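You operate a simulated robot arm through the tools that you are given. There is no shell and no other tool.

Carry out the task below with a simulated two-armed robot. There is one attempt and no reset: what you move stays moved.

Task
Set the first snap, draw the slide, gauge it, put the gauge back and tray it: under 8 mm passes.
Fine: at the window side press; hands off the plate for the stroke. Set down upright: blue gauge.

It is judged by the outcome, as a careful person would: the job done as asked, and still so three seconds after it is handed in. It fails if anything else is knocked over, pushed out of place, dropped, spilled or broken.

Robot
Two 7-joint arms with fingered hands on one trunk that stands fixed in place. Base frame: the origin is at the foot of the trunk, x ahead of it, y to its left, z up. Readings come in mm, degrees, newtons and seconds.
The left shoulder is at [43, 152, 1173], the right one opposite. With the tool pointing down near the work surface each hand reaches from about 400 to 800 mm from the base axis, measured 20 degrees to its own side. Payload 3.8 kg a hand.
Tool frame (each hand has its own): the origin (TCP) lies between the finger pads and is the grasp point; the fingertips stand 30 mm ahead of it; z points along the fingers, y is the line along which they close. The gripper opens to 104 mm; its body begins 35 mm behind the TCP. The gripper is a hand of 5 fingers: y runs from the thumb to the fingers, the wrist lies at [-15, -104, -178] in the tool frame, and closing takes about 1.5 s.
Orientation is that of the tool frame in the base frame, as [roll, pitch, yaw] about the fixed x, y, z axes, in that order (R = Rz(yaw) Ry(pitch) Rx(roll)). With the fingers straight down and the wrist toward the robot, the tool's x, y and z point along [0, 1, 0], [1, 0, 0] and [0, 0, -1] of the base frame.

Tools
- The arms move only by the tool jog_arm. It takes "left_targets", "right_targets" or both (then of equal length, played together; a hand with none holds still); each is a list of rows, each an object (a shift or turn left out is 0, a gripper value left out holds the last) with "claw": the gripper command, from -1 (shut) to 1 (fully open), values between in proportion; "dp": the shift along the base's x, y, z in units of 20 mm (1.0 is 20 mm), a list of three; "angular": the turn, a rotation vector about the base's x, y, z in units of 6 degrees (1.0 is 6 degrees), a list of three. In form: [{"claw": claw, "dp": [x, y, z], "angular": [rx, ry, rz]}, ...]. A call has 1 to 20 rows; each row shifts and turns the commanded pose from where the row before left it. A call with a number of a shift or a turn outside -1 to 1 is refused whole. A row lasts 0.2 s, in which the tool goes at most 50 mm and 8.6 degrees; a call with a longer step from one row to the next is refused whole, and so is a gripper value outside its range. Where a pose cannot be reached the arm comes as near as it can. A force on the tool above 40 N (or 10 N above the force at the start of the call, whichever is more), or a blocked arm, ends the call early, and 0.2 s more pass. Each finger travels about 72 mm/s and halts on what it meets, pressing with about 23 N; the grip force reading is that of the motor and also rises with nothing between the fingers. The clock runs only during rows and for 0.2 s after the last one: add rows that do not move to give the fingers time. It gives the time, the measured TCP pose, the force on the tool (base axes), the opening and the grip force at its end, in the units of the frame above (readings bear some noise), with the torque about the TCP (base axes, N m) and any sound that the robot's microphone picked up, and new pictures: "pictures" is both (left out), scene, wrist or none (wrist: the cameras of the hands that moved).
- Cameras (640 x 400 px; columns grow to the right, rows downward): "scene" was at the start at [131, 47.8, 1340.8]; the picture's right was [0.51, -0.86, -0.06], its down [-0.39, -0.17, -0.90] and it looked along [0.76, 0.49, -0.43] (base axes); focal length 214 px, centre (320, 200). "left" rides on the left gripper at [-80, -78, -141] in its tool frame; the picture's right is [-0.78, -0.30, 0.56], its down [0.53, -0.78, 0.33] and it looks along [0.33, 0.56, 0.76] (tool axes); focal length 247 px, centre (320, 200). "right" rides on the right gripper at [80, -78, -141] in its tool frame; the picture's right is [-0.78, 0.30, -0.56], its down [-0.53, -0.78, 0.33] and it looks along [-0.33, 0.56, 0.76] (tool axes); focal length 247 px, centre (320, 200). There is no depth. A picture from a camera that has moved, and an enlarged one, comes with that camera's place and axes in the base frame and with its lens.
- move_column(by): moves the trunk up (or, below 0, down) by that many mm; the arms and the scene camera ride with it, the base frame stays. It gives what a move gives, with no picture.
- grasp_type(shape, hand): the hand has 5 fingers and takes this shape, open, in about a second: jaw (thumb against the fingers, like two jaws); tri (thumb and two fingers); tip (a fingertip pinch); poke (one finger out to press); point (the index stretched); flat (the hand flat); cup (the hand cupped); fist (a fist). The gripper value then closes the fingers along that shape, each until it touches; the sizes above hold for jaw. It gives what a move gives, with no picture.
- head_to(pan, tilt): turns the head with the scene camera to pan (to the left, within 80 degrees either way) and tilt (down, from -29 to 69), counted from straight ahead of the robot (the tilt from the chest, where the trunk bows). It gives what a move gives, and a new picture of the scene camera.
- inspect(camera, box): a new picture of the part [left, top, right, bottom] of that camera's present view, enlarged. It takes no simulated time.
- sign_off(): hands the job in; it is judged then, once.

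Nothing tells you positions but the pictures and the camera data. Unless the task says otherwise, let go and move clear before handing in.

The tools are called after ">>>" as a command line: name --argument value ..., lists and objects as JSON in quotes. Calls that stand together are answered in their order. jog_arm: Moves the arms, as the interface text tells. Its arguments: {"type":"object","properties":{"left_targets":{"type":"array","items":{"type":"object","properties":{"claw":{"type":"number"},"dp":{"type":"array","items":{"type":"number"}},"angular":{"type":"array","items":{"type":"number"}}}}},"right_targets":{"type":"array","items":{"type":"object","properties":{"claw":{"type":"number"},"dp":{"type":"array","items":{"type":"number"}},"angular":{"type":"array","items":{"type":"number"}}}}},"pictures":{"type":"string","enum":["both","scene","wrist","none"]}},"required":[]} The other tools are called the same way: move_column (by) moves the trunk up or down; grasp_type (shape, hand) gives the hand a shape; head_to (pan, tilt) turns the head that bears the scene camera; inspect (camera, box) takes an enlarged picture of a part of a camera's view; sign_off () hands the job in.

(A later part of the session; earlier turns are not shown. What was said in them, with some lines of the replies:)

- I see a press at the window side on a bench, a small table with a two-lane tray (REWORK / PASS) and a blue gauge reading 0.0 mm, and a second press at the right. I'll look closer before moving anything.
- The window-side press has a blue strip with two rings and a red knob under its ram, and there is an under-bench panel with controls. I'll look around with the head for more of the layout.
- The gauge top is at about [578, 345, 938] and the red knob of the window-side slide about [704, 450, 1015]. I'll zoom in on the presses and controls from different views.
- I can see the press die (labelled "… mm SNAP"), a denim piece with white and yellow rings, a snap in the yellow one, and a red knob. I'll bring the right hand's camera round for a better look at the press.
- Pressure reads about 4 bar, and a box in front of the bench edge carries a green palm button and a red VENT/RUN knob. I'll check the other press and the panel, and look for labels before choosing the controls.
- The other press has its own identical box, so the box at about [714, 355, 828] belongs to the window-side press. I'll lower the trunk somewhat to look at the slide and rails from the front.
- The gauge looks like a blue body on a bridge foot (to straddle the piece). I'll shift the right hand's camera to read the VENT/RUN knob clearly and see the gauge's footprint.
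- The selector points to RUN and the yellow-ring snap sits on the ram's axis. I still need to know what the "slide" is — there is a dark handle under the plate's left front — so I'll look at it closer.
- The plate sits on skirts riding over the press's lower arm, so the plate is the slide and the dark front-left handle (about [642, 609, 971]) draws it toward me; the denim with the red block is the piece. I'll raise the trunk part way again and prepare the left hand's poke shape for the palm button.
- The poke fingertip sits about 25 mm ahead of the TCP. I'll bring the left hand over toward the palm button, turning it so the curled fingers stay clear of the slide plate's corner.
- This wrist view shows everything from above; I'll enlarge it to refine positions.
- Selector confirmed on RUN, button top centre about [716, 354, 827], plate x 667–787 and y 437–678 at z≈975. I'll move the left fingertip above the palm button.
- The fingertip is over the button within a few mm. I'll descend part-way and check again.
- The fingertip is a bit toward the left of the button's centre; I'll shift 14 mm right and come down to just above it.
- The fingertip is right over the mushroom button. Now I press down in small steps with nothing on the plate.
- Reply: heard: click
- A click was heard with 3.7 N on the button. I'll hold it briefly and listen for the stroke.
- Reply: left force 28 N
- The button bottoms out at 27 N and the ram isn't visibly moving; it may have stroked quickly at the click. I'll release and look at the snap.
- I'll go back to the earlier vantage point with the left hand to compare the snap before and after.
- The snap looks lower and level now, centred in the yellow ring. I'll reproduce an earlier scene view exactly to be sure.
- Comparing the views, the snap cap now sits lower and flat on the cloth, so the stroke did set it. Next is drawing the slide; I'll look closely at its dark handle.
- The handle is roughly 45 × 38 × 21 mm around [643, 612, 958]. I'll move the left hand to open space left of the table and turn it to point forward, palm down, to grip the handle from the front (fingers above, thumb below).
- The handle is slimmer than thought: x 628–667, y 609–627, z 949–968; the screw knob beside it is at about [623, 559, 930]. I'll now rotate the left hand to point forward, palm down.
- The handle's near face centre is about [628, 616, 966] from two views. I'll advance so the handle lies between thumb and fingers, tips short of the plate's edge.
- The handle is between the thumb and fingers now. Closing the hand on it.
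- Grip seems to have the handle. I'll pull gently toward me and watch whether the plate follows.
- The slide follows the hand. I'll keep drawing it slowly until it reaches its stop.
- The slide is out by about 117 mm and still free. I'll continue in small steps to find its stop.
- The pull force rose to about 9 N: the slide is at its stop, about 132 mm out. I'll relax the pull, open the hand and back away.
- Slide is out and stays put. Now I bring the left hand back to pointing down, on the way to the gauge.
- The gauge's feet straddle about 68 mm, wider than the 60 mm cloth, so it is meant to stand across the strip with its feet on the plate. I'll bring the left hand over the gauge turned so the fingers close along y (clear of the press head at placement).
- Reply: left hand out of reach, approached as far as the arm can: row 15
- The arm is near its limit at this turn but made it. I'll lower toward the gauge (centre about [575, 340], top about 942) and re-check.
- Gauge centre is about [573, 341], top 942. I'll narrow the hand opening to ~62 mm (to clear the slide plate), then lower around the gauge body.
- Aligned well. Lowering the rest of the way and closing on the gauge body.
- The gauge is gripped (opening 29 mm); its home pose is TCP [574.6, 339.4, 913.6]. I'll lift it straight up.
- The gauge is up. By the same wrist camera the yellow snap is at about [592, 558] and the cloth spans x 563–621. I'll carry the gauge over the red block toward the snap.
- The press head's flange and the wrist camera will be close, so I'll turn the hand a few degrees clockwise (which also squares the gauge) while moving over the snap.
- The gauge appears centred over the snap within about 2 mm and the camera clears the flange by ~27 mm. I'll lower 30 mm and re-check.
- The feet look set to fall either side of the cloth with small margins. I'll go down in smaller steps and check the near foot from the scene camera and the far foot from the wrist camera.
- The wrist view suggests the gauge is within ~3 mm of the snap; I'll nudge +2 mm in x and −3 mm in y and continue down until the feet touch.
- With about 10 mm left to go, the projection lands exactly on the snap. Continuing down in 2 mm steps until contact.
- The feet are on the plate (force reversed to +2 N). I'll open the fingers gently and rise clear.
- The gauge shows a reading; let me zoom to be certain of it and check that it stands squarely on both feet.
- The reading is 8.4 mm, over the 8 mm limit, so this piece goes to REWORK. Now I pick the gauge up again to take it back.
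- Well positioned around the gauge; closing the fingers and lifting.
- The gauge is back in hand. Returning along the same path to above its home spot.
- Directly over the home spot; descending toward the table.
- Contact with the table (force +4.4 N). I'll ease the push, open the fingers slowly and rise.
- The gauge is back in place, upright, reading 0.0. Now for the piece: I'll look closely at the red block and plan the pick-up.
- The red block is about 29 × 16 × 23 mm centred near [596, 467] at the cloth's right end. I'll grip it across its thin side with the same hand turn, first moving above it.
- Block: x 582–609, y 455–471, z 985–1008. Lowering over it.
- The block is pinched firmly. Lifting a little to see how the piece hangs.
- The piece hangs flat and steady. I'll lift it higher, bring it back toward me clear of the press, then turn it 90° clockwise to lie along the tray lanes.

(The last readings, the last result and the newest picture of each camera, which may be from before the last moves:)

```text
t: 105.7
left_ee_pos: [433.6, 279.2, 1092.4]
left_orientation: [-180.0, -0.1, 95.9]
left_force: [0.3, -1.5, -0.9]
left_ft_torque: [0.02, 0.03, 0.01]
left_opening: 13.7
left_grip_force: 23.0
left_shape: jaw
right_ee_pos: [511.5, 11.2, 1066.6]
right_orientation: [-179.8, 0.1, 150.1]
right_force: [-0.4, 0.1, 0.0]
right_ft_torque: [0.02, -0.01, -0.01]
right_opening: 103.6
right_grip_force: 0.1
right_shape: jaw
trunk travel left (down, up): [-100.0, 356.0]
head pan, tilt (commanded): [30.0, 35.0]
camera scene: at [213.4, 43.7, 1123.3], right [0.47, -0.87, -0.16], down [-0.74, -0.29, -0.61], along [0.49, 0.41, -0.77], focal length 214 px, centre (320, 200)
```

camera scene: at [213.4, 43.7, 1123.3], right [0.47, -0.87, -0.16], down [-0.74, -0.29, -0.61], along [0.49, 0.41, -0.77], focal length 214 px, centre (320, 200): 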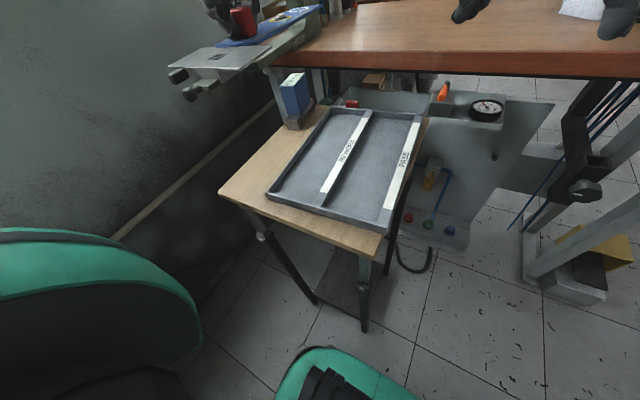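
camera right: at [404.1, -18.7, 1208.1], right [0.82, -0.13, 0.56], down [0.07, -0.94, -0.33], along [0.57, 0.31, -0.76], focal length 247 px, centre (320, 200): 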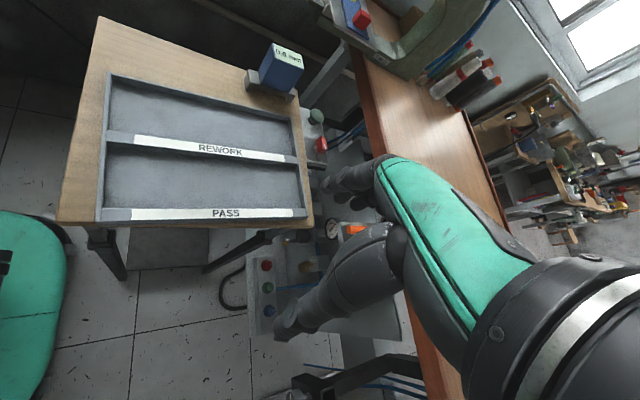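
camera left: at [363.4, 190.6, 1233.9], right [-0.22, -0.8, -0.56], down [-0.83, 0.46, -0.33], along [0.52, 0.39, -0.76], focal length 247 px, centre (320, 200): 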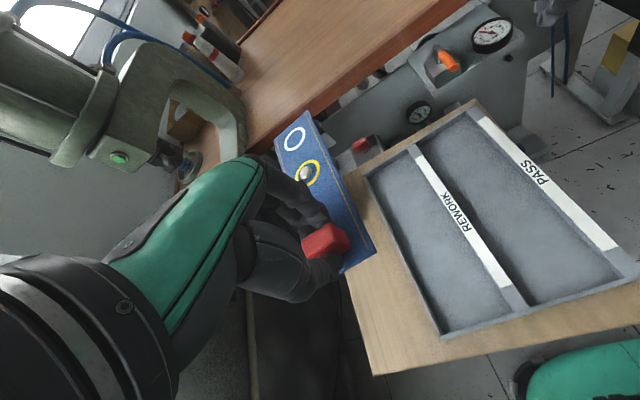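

The piece is turned along x. I'll measure the REWORK lane with the wrist camera before lowering.

>>> inspect --camera "left" --box '[340, 100, 560, 350]'

>>> inspect --camera "left" --box '[260, 100, 400, 290]'

>>> inspect --camera "scene" --box '[210, 60, 440, 270]'

```text
1.60 times, centred on (450, 225) of left
camera zoom: at [363.9, 190.5, 1233.8], right [-0.21, -0.8, -0.56], down [-0.83, 0.45, -0.33], along [0.52, 0.39, -0.76], focal length 395 px, centre (112, 160)
```

zoom: 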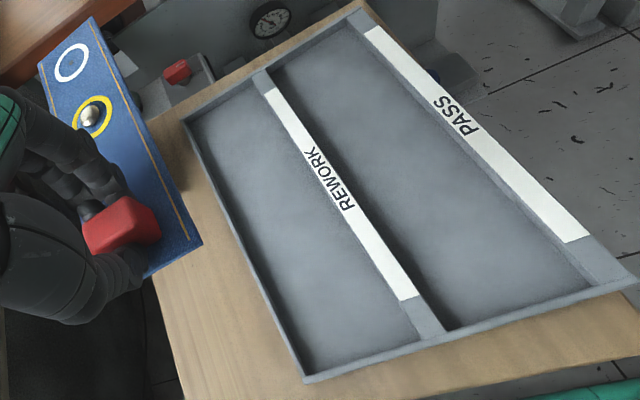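

```text
2.11 times, centred on (330, 195) of left
camera zoom: at [363.9, 190.5, 1233.8], right [-0.21, -0.8, -0.56], down [-0.83, 0.45, -0.33], along [0.52, 0.39, -0.76], focal length 520 px, centre (299, 210)
```

zoom: 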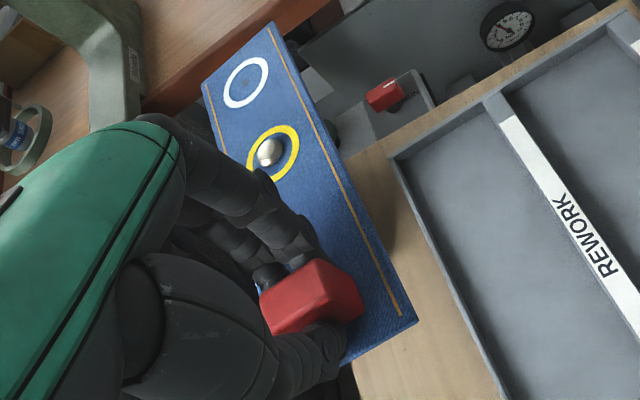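

```text
1.90 times, centred on (325, 165) of scene
camera zoom: at [213.4, 43.7, 1123.3], right [0.47, -0.87, -0.16], down [-0.74, -0.29, -0.61], along [0.49, 0.41, -0.77], focal length 408 px, centre (310, 267)
```

zoom: 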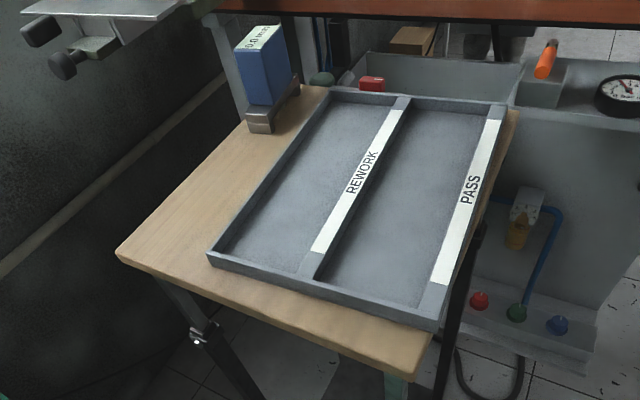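

The REWORK lane spans y≈183–258 (near) to 195–272 (far), turned about 3°. The target TCP is close to the trunk, so I'll raise the trunk back to its start height for better near reach, keeping the piece held.

>>> move_column --by 150

>>> jog_arm --left_targets '[{"dp": [-0.3, -0.6, -0.5], "angular": [0, 0, -0.25], "claw": -1}, {"dp": [-0.3, -0.6, -0.5], "angular": [0, 0, -0.25], "claw": -1}, {"dp": [-0.3, -0.6, -0.5], "claw": -1}, {"dp": [-0.3, -0.6, -0.5], "claw": -1}, {"dp": [-0.2, -0.55, -0.5], "claw": -1}, {"dp": [0, 0, -0.8], "claw": -1}, {"dp": [0, 0, -0.8], "claw": -1}, {"dp": [0, 0, -0.8], "claw": -1}]'

>>> inspect --camera "scene" --box '[160, 60, 480, 300]'

```text
t: 107.5
left_ee_pos: [435.0, 279.5, 1242.5]
left_orientation: [-180.0, -0.1, 95.9]
left_force: [0.2, -0.5, -0.6]
left_ft_torque: [0.01, 0.04, -0.01]
left_opening: 13.8
left_grip_force: 23.1
left_shape: jaw
right_ee_pos: [463.6, 11.8, 1282.5]
right_orientation: [176.4, 6.4, 149.8]
right_force: [0.1, 0.2, -0.7]
right_ft_torque: [-0.01, 0.0, 0.01]
right_opening: 103.9
right_grip_force: 0.0
right_shape: jaw
trunk travel left (down, up): [-250.0, 206.0]
head pan, tilt (commanded): [30.0, 35.0]
```

```text
t: 109.2
left_ee_pos: [405.7, 220.5, 1144.0]
left_orientation: [180.0, -0.1, 92.9]
left_force: [-0.5, -0.2, -0.4]
left_ft_torque: [-0.02, 0.03, 0.02]
left_opening: 13.8
left_grip_force: 23.3
left_shape: jaw
right_ee_pos: [464.5, 10.7, 1283.5]
right_orientation: [176.4, 6.3, 149.8]
right_force: [0.3, -1.3, 1.3]
right_ft_torque: [-0.01, -0.01, -0.01]
right_opening: 103.8
right_grip_force: 0.1
right_shape: jaw
trunk travel left (down, up): [-250.0, 206.0]
head pan, tilt (commanded): [30.0, 35.0]
camera scene: at [125.1, 43.7, 1317.1], right [0.5, -0.87, -0.06], down [-0.59, -0.29, -0.76], along [0.64, 0.41, -0.65], focal length 214 px, centre (320, 200)
camera left: at [330.9, 135.2, 1286.1], right [-0.26, -0.79, -0.56], down [-0.8, 0.5, -0.33], along [0.54, 0.36, -0.76], focal length 247 px, centre (320, 200)
```

scene: 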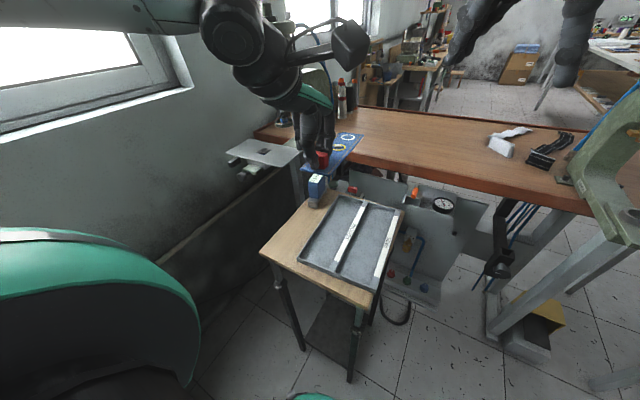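
left: 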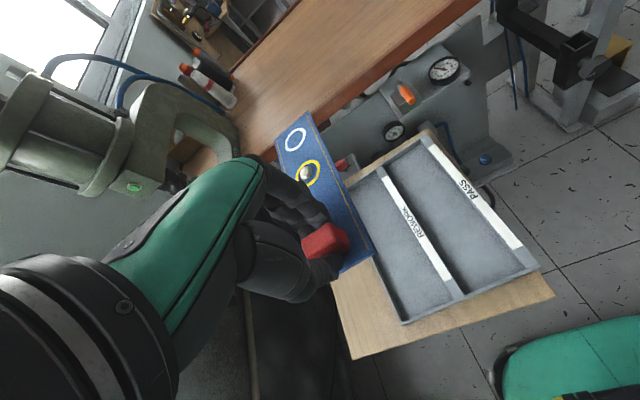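

```text
1.67 times, centred on (320, 180) of scene
camera zoom: at [125.1, 43.7, 1317.1], right [0.5, -0.87, -0.06], down [-0.59, -0.29, -0.76], along [0.64, 0.41, -0.65], focal length 358 px, centre (320, 233)
```

zoom: 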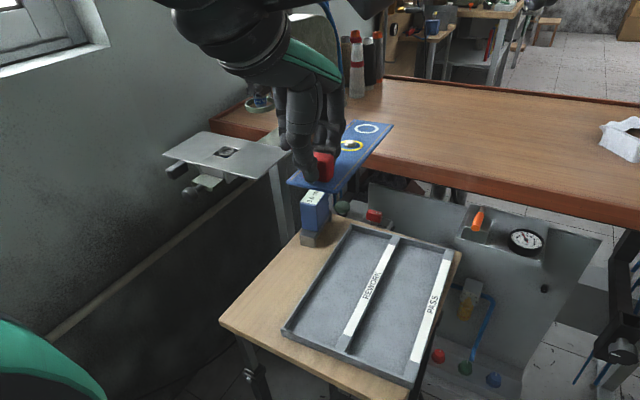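

>>> jog_arm --left_targets '[{"dp": [0, 0, -1], "claw": -1}, {"dp": [0, 0, -1], "claw": -1}, {"dp": [0, 0, -1], "claw": -1}, {"dp": [0, 0, -1], "claw": -1}, {"dp": [0, 0, -1], "claw": -1}, {"dp": [0, 0, -1], "claw": -1}, {"dp": [0, 0, -1], "claw": -1}, {"dp": [0, 0, -1], "claw": -1}, {"dp": [0, 0, -1], "claw": -1}]'

>>> inspect --camera "scene" --box '[220, 150, 420, 320]'

>>> inspect --camera "left" --box '[250, 80, 500, 320]'

```text
t: 111.2
left_ee_pos: [406.4, 219.3, 964.8]
left_orientation: [179.9, 0.0, 92.8]
left_force: [0.3, -0.4, 0.1]
left_ft_torque: [-0.02, 0.06, 0.0]
left_opening: 13.7
left_grip_force: 23.0
left_shape: jaw
right_ee_pos: [464.6, 11.8, 1283.0]
right_orientation: [176.4, 6.3, 149.8]
right_force: [-0.2, 0.0, 1.0]
right_ft_torque: [0.01, 0.0, 0.01]
right_opening: 103.8
right_grip_force: 0.1
right_shape: jaw
trunk travel left (down, up): [-250.0, 206.0]
head pan, tilt (commanded): [30.0, 35.0]
camera scene: at [125.3, 43.8, 1317.0], right [0.5, -0.87, -0.06], down [-0.59, -0.29, -0.76], along [0.64, 0.41, -0.65], focal length 214 px, centre (320, 200)
camera left: at [331.3, 134.7, 1105.9], right [-0.26, -0.79, -0.56], down [-0.8, 0.5, -0.33], along [0.54, 0.36, -0.76], focal length 247 px, centre (320, 200)
```

scene: 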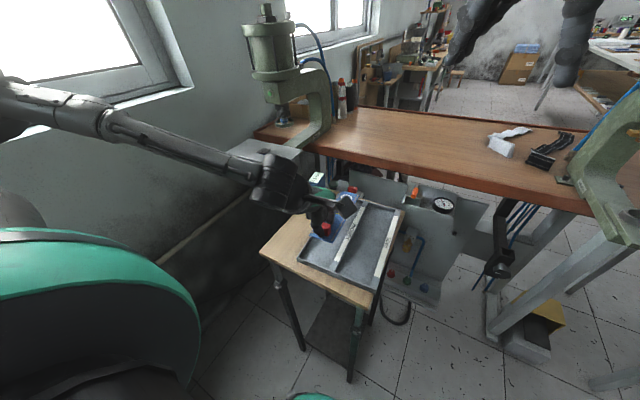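
left: 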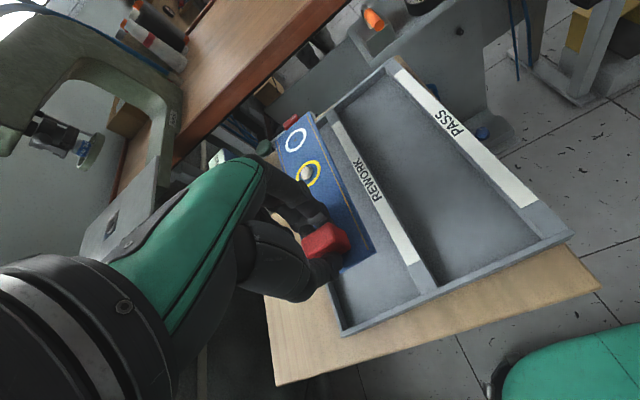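

```text
2.35 times, centred on (320, 235) of scene
camera zoom: at [125.3, 43.8, 1317.0], right [0.5, -0.87, -0.06], down [-0.59, -0.29, -0.76], along [0.64, 0.41, -0.65], focal length 505 px, centre (320, 118)
```

zoom: 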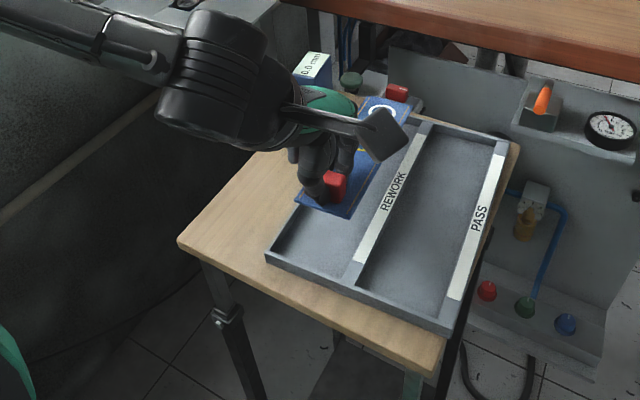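

```text
1.67 times, centred on (375, 200) of left
camera zoom: at [331.3, 134.7, 1105.9], right [-0.26, -0.79, -0.56], down [-0.8, 0.5, -0.33], along [0.54, 0.36, -0.76], focal length 412 px, centre (228, 200)
```

zoom: 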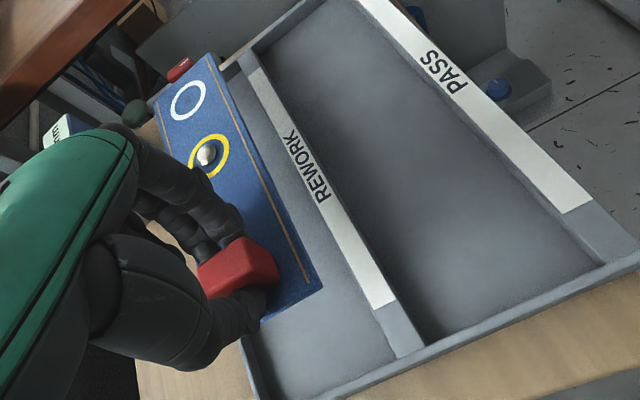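

The piece is over the REWORK lane but needs a small correction: about +6 mm in y, −8 mm in x and −2.3° of turn. Applying that and lowering.

>>> jog_arm --left_targets '[{"dp": [-0.2, 0.15, 0], "angular": [0, 0, -0.19], "claw": -1}, {"dp": [-0.2, 0.15, 0], "angular": [0, 0, -0.19], "claw": -1}, {"dp": [0, 0, -0.6], "claw": -1}, {"dp": [0, 0, -0.7], "claw": -1}, {"dp": [0, 0, -0.5], "claw": -1}]'

>>> inspect --camera "left" --box '[250, 80, 450, 300]'

>>> inspect --camera "scene" --box '[250, 170, 400, 300]'

```text
t: 112.5
left_ee_pos: [397.4, 226.1, 929.6]
left_orientation: [180.0, 0.0, 90.5]
left_force: [-0.2, -0.5, -0.9]
left_ft_torque: [-0.03, 0.01, 0.0]
left_opening: 13.8
left_grip_force: 22.9
left_shape: jaw
right_ee_pos: [464.7, 11.3, 1282.6]
right_orientation: [176.4, 6.4, 149.8]
right_force: [0.1, -0.2, 0.2]
right_ft_torque: [-0.03, 0.0, -0.01]
right_opening: 103.7
right_grip_force: 0.0
right_shape: jaw
trunk travel left (down, up): [-250.0, 206.0]
head pan, tilt (commanded): [30.0, 35.0]
camera scene: at [124.9, 43.8, 1317.1], right [0.5, -0.87, -0.06], down [-0.59, -0.29, -0.76], along [0.64, 0.41, -0.65], focal length 214 px, centre (320, 200)
camera left: at [319.9, 144.1, 1070.4], right [-0.29, -0.78, -0.56], down [-0.78, 0.53, -0.33], along [0.55, 0.34, -0.76], focal length 247 px, centre (320, 200)
```

scene: 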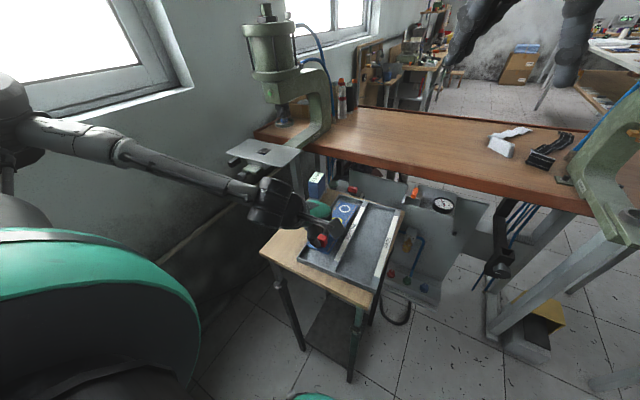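
left: 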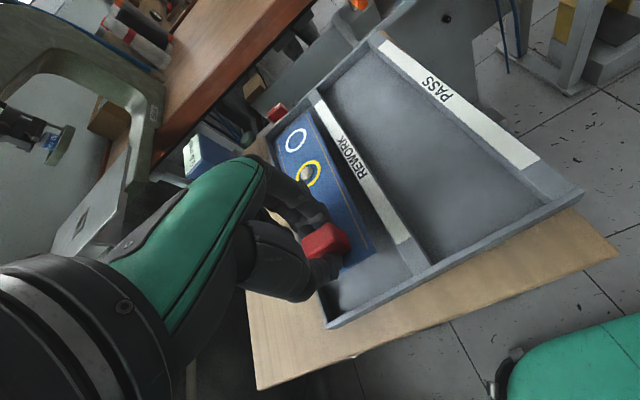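

```text
1.82 times, centred on (350, 190) of left
camera zoom: at [319.9, 144.1, 1070.4], right [-0.29, -0.78, -0.56], down [-0.78, 0.53, -0.33], along [0.55, 0.34, -0.76], focal length 449 px, centre (266, 218)
```

zoom: 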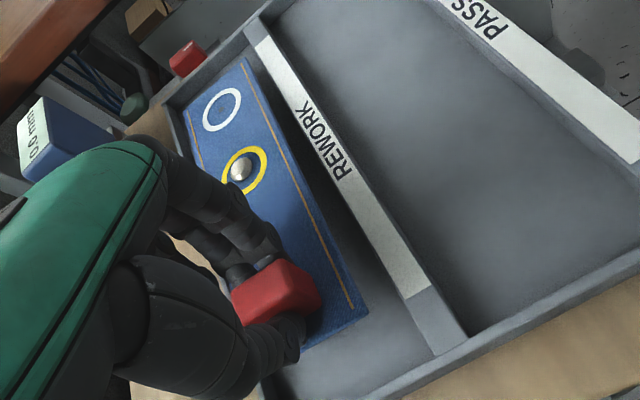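

```text
3.08 times, centred on (325, 235) of scene
camera zoom: at [124.9, 43.8, 1317.1], right [0.5, -0.87, -0.06], down [-0.59, -0.29, -0.76], along [0.64, 0.41, -0.65], focal length 660 px, centre (305, 92)
```

zoom: 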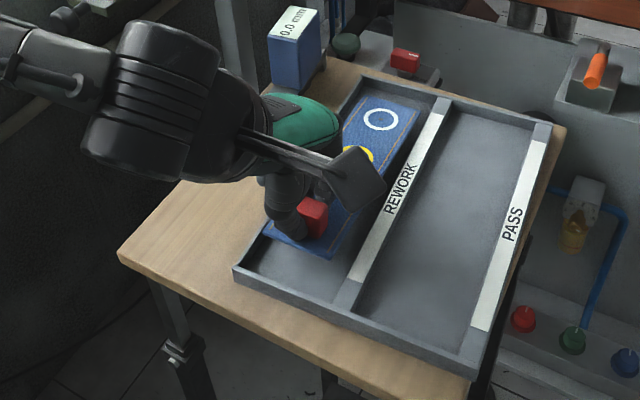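

Well centred in the REWORK lane. Lowering gently to the tray floor with force checks.

>>> jog_arm --left_targets '[{"dp": [0, 0, -0.2], "claw": -1}, {"dp": [0, 0, -0.2], "claw": -1}, {"dp": [0, 0, -0.2], "claw": -1}, {"dp": [0, 0, -0.2], "claw": -1}]' --pictures "none"

>>> inspect --camera "left" --box '[250, 80, 450, 300]'

>>> inspect --camera "scene" --box '[270, 190, 370, 280]'

```text
t: 113.5
left_ee_pos: [397.0, 226.0, 912.7]
left_orientation: [180.0, -0.1, 90.6]
left_force: [-0.1, -0.3, -0.7]
left_ft_torque: [0.01, 0.04, 0.02]
left_opening: 13.7
left_grip_force: 22.9
left_shape: jaw
right_ee_pos: [464.7, 10.8, 1282.4]
right_orientation: [176.3, 6.5, 149.8]
right_force: [0.7, 0.1, -1.0]
right_ft_torque: [-0.03, -0.01, 0.01]
right_opening: 103.4
right_grip_force: 0.0
right_shape: jaw
trunk travel left (down, up): [-250.0, 206.0]
head pan, tilt (commanded): [30.0, 35.0]
```

```text
1.82 times, centred on (350, 190) of left
camera zoom: at [320.1, 143.8, 1053.5], right [-0.29, -0.78, -0.56], down [-0.78, 0.53, -0.33], along [0.55, 0.34, -0.76], focal length 449 px, centre (266, 218)
```

zoom: 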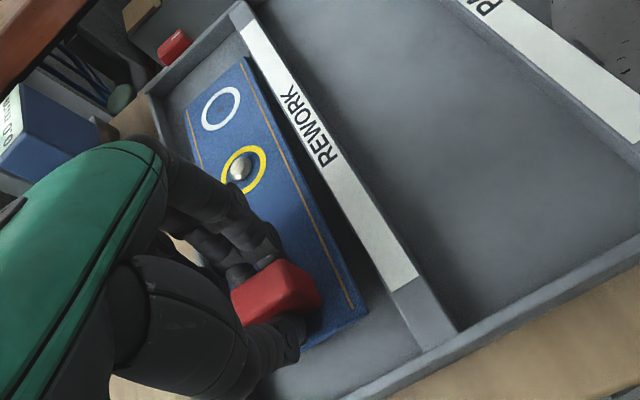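

```text
4.44 times, centred on (320, 235) of scene
camera zoom: at [125.0, 43.7, 1317.1], right [0.5, -0.87, -0.06], down [-0.59, -0.29, -0.76], along [0.64, 0.41, -0.65], focal length 953 px, centre (320, 44)
```

zoom: 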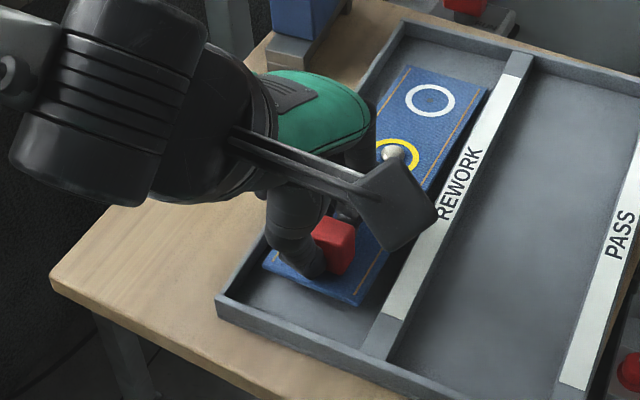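

>>> jog_arm --left_targets '[{"dp": [0, 0, -0.12], "claw": -1}, {"dp": [0, 0, -0.12], "claw": -1}, {"dp": [0, 0, -0.1], "claw": -1}]' --pictures "none"

>>> inspect --camera "left" --box '[250, 80, 450, 300]'

```text
t: 114.2
left_ee_pos: [397.7, 225.7, 905.6]
left_orientation: [180.0, 0.0, 90.7]
left_force: [0.9, -0.4, -0.1]
left_ft_torque: [0.0, -0.1, 0.02]
left_opening: 13.8
left_grip_force: 22.8
left_shape: jaw
right_ee_pos: [465.6, 10.5, 1282.1]
right_orientation: [176.4, 6.4, 149.8]
right_force: [-0.7, 0.2, 0.1]
right_ft_torque: [-0.01, 0.0, 0.0]
right_opening: 103.8
right_grip_force: 0.1
right_shape: jaw
trunk travel left (down, up): [-250.0, 206.0]
head pan, tilt (commanded): [30.0, 35.0]
```

```text
1.82 times, centred on (350, 190) of left
camera zoom: at [319.5, 143.7, 1046.8], right [-0.29, -0.78, -0.56], down [-0.78, 0.53, -0.33], along [0.55, 0.34, -0.76], focal length 449 px, centre (266, 218)
```

zoom: 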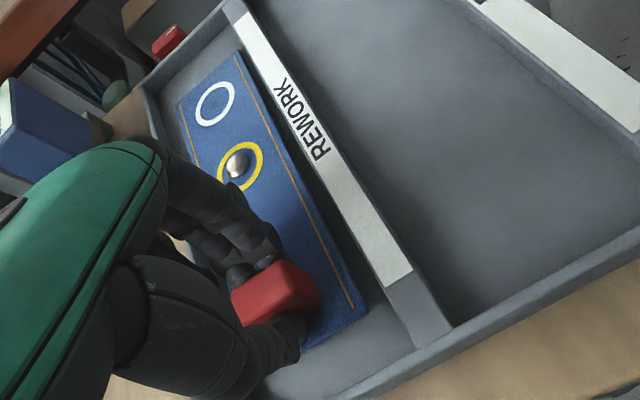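

The far end has touched down (torque changed slightly). A few more millimetres to seat the near end.

>>> jog_arm --left_targets '[{"dp": [0, 0, -0.08], "claw": -1}, {"dp": [0, 0, -0.08], "claw": -1}, {"claw": -1}]' --pictures "none"

>>> inspect --camera "left" --box '[250, 80, 450, 300]'

>>> inspect --camera "scene" --box '[280, 190, 360, 270]'

```text
t: 115.0
left_ee_pos: [397.3, 226.7, 903.6]
left_orientation: [-180.0, 0.0, 90.6]
left_force: [0.3, 0.7, -0.7]
left_ft_torque: [-0.01, -0.12, 0.01]
left_opening: 13.6
left_grip_force: 23.1
left_shape: jaw
right_ee_pos: [464.4, 10.2, 1283.6]
right_orientation: [176.4, 6.3, 149.8]
right_force: [-1.3, 0.4, -0.3]
right_ft_torque: [0.01, -0.03, 0.01]
right_opening: 104.0
right_grip_force: 0.1
right_shape: jaw
trunk travel left (down, up): [-250.0, 206.0]
head pan, tilt (commanded): [30.0, 35.0]
```

```text
1.82 times, centred on (350, 190) of left
camera zoom: at [319.4, 143.9, 1044.1], right [-0.29, -0.78, -0.56], down [-0.78, 0.53, -0.33], along [0.55, 0.34, -0.76], focal length 449 px, centre (266, 218)
```

zoom: 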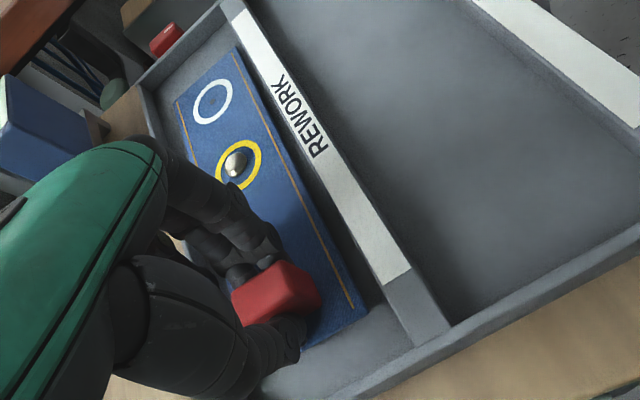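

```text
5.00 times, centred on (320, 230) of scene
camera zoom: at [124.8, 43.6, 1317.1], right [0.5, -0.87, -0.06], down [-0.59, -0.29, -0.76], along [0.64, 0.41, -0.65], focal length 1072 px, centre (320, 50)
```

zoom: 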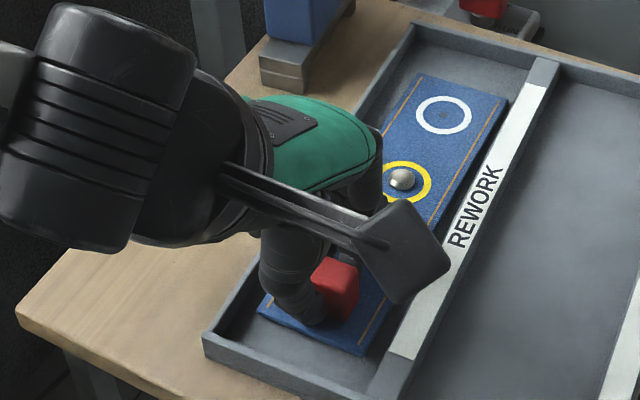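

>>> jog_arm --left_targets '[{"dp": [0, 0, -0.08], "claw": -1}, {"dp": [0, 0, -0.08], "claw": -1}, {"claw": -1}]' --pictures "none"

>>> inspect --camera "left" --box '[250, 80, 450, 300]'

```text
t: 115.8
left_ee_pos: [397.0, 226.8, 900.9]
left_orientation: [179.9, -0.2, 90.6]
left_force: [0.1, -0.3, 3.7]
left_ft_torque: [0.02, -0.08, -0.01]
left_opening: 13.9
left_grip_force: 22.8
left_shape: jaw
right_ee_pos: [464.3, 9.5, 1283.8]
right_orientation: [176.3, 6.3, 149.8]
right_force: [0.6, 0.0, -0.2]
right_ft_torque: [0.0, 0.02, 0.03]
right_opening: 103.7
right_grip_force: 0.0
right_shape: jaw
trunk travel left (down, up): [-250.0, 206.0]
head pan, tilt (commanded): [30.0, 35.0]
```

```text
1.82 times, centred on (350, 190) of left
camera zoom: at [319.5, 143.8, 1041.2], right [-0.29, -0.78, -0.56], down [-0.78, 0.53, -0.33], along [0.55, 0.34, -0.76], focal length 449 px, centre (266, 218)
```

zoom: 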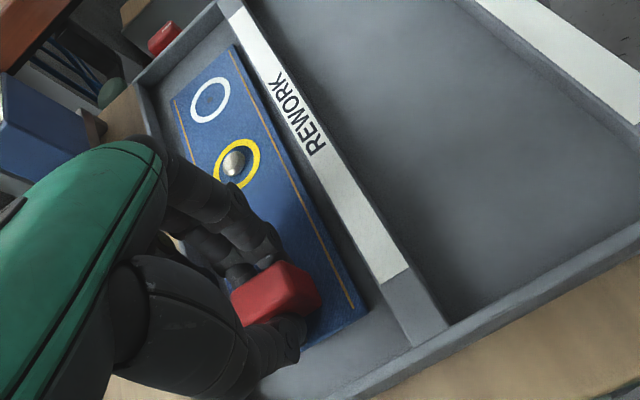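

The piece is on the floor of the REWORK lane (+3.7 N). I'll open just enough to release the block (keeping clear of the tray wall), then rise.

>>> jog_arm --left_targets '[{"dp": [0, 0, 0.04], "claw": -0.85}, {"claw": -0.7}, {"claw": -0.55}, {"claw": -0.42}, {"claw": -0.32}, {"claw": -0.32}]' --pictures "none"

>>> inspect --camera "left" --box '[250, 80, 450, 300]'

>>> inspect --camera "scene" --box '[280, 190, 360, 270]'

```text
t: 117.2
left_ee_pos: [398.0, 226.4, 900.4]
left_orientation: [-180.0, -0.1, 90.6]
left_force: [-0.2, 0.4, 0.3]
left_ft_torque: [0.01, 0.0, -0.01]
left_opening: 34.8
left_grip_force: 0.1
left_shape: jaw
right_ee_pos: [464.6, 11.6, 1284.4]
right_orientation: [176.4, 6.4, 149.8]
right_force: [-0.6, -0.4, -0.1]
right_ft_torque: [0.01, 0.0, -0.04]
right_opening: 103.6
right_grip_force: 0.1
right_shape: jaw
trunk travel left (down, up): [-250.0, 206.0]
head pan, tilt (commanded): [30.0, 35.0]
```

```text
1.82 times, centred on (350, 190) of left
camera zoom: at [319.6, 143.9, 1041.7], right [-0.29, -0.78, -0.56], down [-0.78, 0.53, -0.33], along [0.55, 0.34, -0.76], focal length 449 px, centre (266, 218)
```

zoom: 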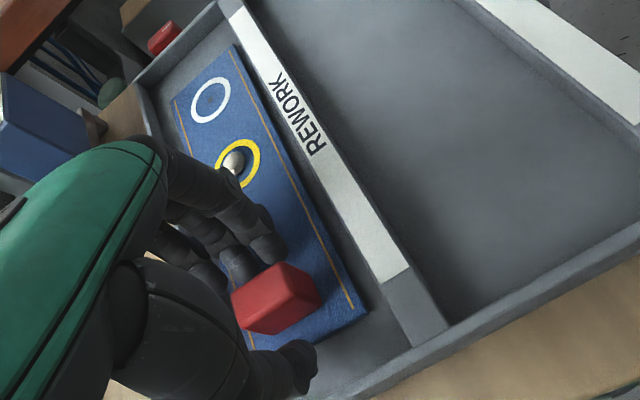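

```text
5.00 times, centred on (320, 230) of scene
camera zoom: at [124.9, 43.6, 1317.1], right [0.5, -0.87, -0.06], down [-0.59, -0.29, -0.76], along [0.64, 0.41, -0.65], focal length 1072 px, centre (320, 50)
```

zoom: 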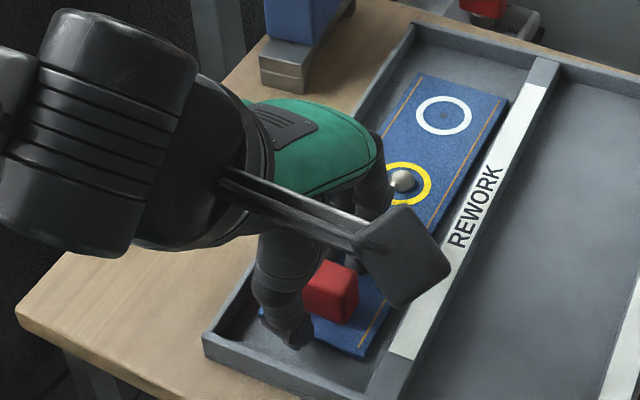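

Released. Rising straight up, then moving clear.

>>> jog_arm --left_targets '[{"dp": [0, 0, 0.3]}, {"dp": [0, 0, 0.5]}, {"dp": [0, 0, 0.8]}, {"dp": [0, 0, 1]}, {"dp": [0, 0, 1]}, {"dp": [0, 0, 1]}, {"dp": [0, 0, 1]}, {"dp": [0, 0, 1]}, {"dp": [0, 0, 1]}, {"dp": [0, 0, 1]}, {"dp": [0, 0, 1]}, {"dp": [-0.2, 0.6, 1]}, {"dp": [-0.2, 0.9, 0.8]}, {"dp": [-0.2, 0.9, 0.8]}, {"dp": [-0.2, 0.9, 0.8]}, {"dp": [-0.2, 0.9, 0.8]}, {"dp": [-0.2, 0.9, 0.8]}]'

>>> inspect --camera "scene" --box '[230, 150, 430, 320]'

```text
t: 120.8
left_ee_pos: [373.0, 329.8, 1191.0]
left_orientation: [-180.0, -0.1, 90.6]
left_force: [-0.3, 0.0, -0.6]
left_ft_torque: [0.0, -0.01, -0.01]
left_opening: 34.9
left_grip_force: 0.1
left_shape: jaw
right_ee_pos: [463.7, 10.9, 1282.7]
right_orientation: [176.4, 6.4, 149.8]
right_force: [-0.5, 0.4, 0.7]
right_ft_torque: [-0.01, -0.03, 0.01]
right_opening: 103.6
right_grip_force: 0.1
right_shape: jaw
trunk travel left (down, up): [-250.0, 206.0]
head pan, tilt (commanded): [30.0, 35.0]
camera scene: at [124.7, 43.9, 1317.1], right [0.5, -0.87, -0.06], down [-0.59, -0.29, -0.76], along [0.64, 0.41, -0.65], focal length 214 px, centre (320, 200)
camera left: at [295.3, 246.3, 1333.5], right [-0.29, -0.78, -0.56], down [-0.78, 0.53, -0.33], along [0.55, 0.34, -0.76], focal length 247 px, centre (320, 200)
```

scene: 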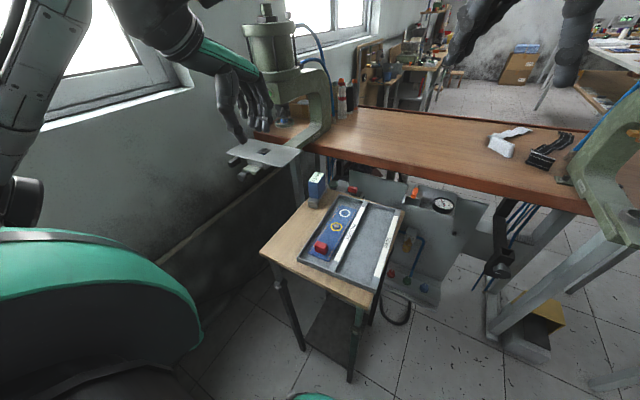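
left: 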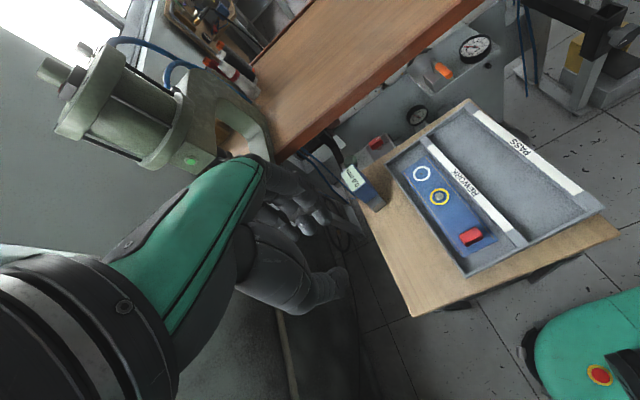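

```text
2.35 times, centred on (330, 235) of scene
camera zoom: at [124.7, 43.9, 1317.1], right [0.5, -0.87, -0.06], down [-0.59, -0.29, -0.76], along [0.64, 0.41, -0.65], focal length 505 px, centre (296, 118)
```

zoom: 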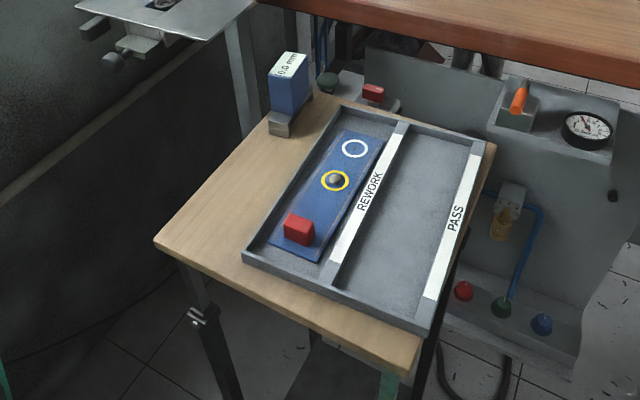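

The piece lies flat in the REWORK lane, the gauge stands upright on its spot reading 0.0, the slide is drawn, and both hands are clear. One last close check before handing in.

>>> inspect --camera "left" --box '[330, 120, 530, 280]'

>>> inspect --camera "scene" --box '[220, 100, 360, 210]'

```text
2.50 times, centred on (430, 200) of left
camera zoom: at [295.3, 246.3, 1333.5], right [-0.29, -0.78, -0.56], down [-0.78, 0.53, -0.33], along [0.55, 0.34, -0.76], focal length 617 px, centre (45, 200)
```

zoom: 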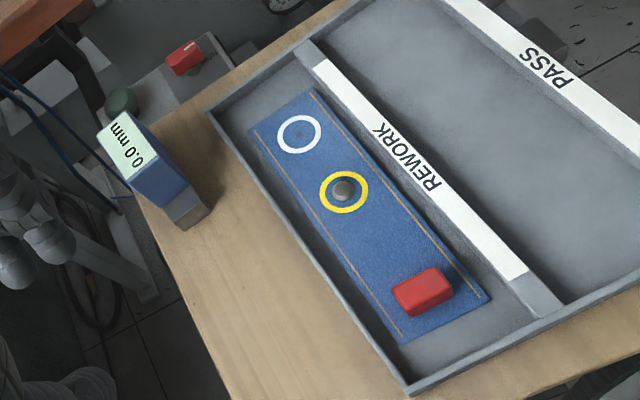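

```text
3.64 times, centred on (290, 155) of scene
camera zoom: at [124.7, 43.9, 1317.1], right [0.5, -0.87, -0.06], down [-0.59, -0.29, -0.76], along [0.64, 0.41, -0.65], focal length 780 px, centre (429, 364)
```

zoom: 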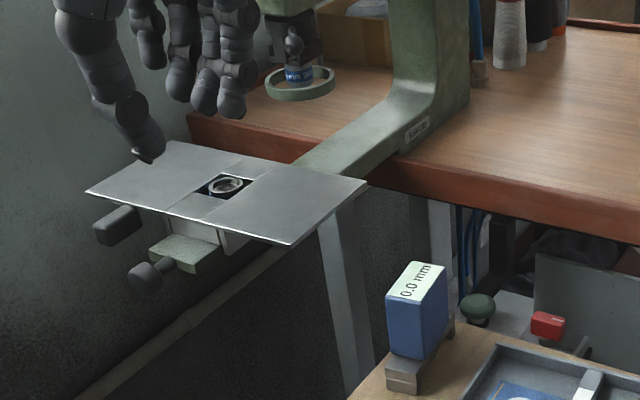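

Everything is in order: snap pressed, slide drawn, gauged at 8.4 mm (not under 8), gauge back upright, and the piece in the REWORK lane with both hands clear. Handing in.

>>> sign_off

```text
The job is handed in.
```

The job is handed in: the snap measured 8.4 mm, which is not under 8 mm, so the piece is in the REWORK lane.

- **Press:** I pressed the palm button once at the window side press, with the selector on RUN and both hands off the plate. I heard a click but did not see the ram move. I took the snap as set because it sat lower and flatter afterward.
- **Slide:** It is drawn out to its stop, about 130 mm, and left there.
- **Gauge:** It stood across the cloth with both feet on the plate and read 8.4 mm. It is back on its spot on the table, upright and reading 0.0 mm.
- **Piece:** It lies flat in the left lane, which I took as REWORK because each label sits along its lane's right-hand edge. Both hands are clear, and I saw nothing else knocked or moved.
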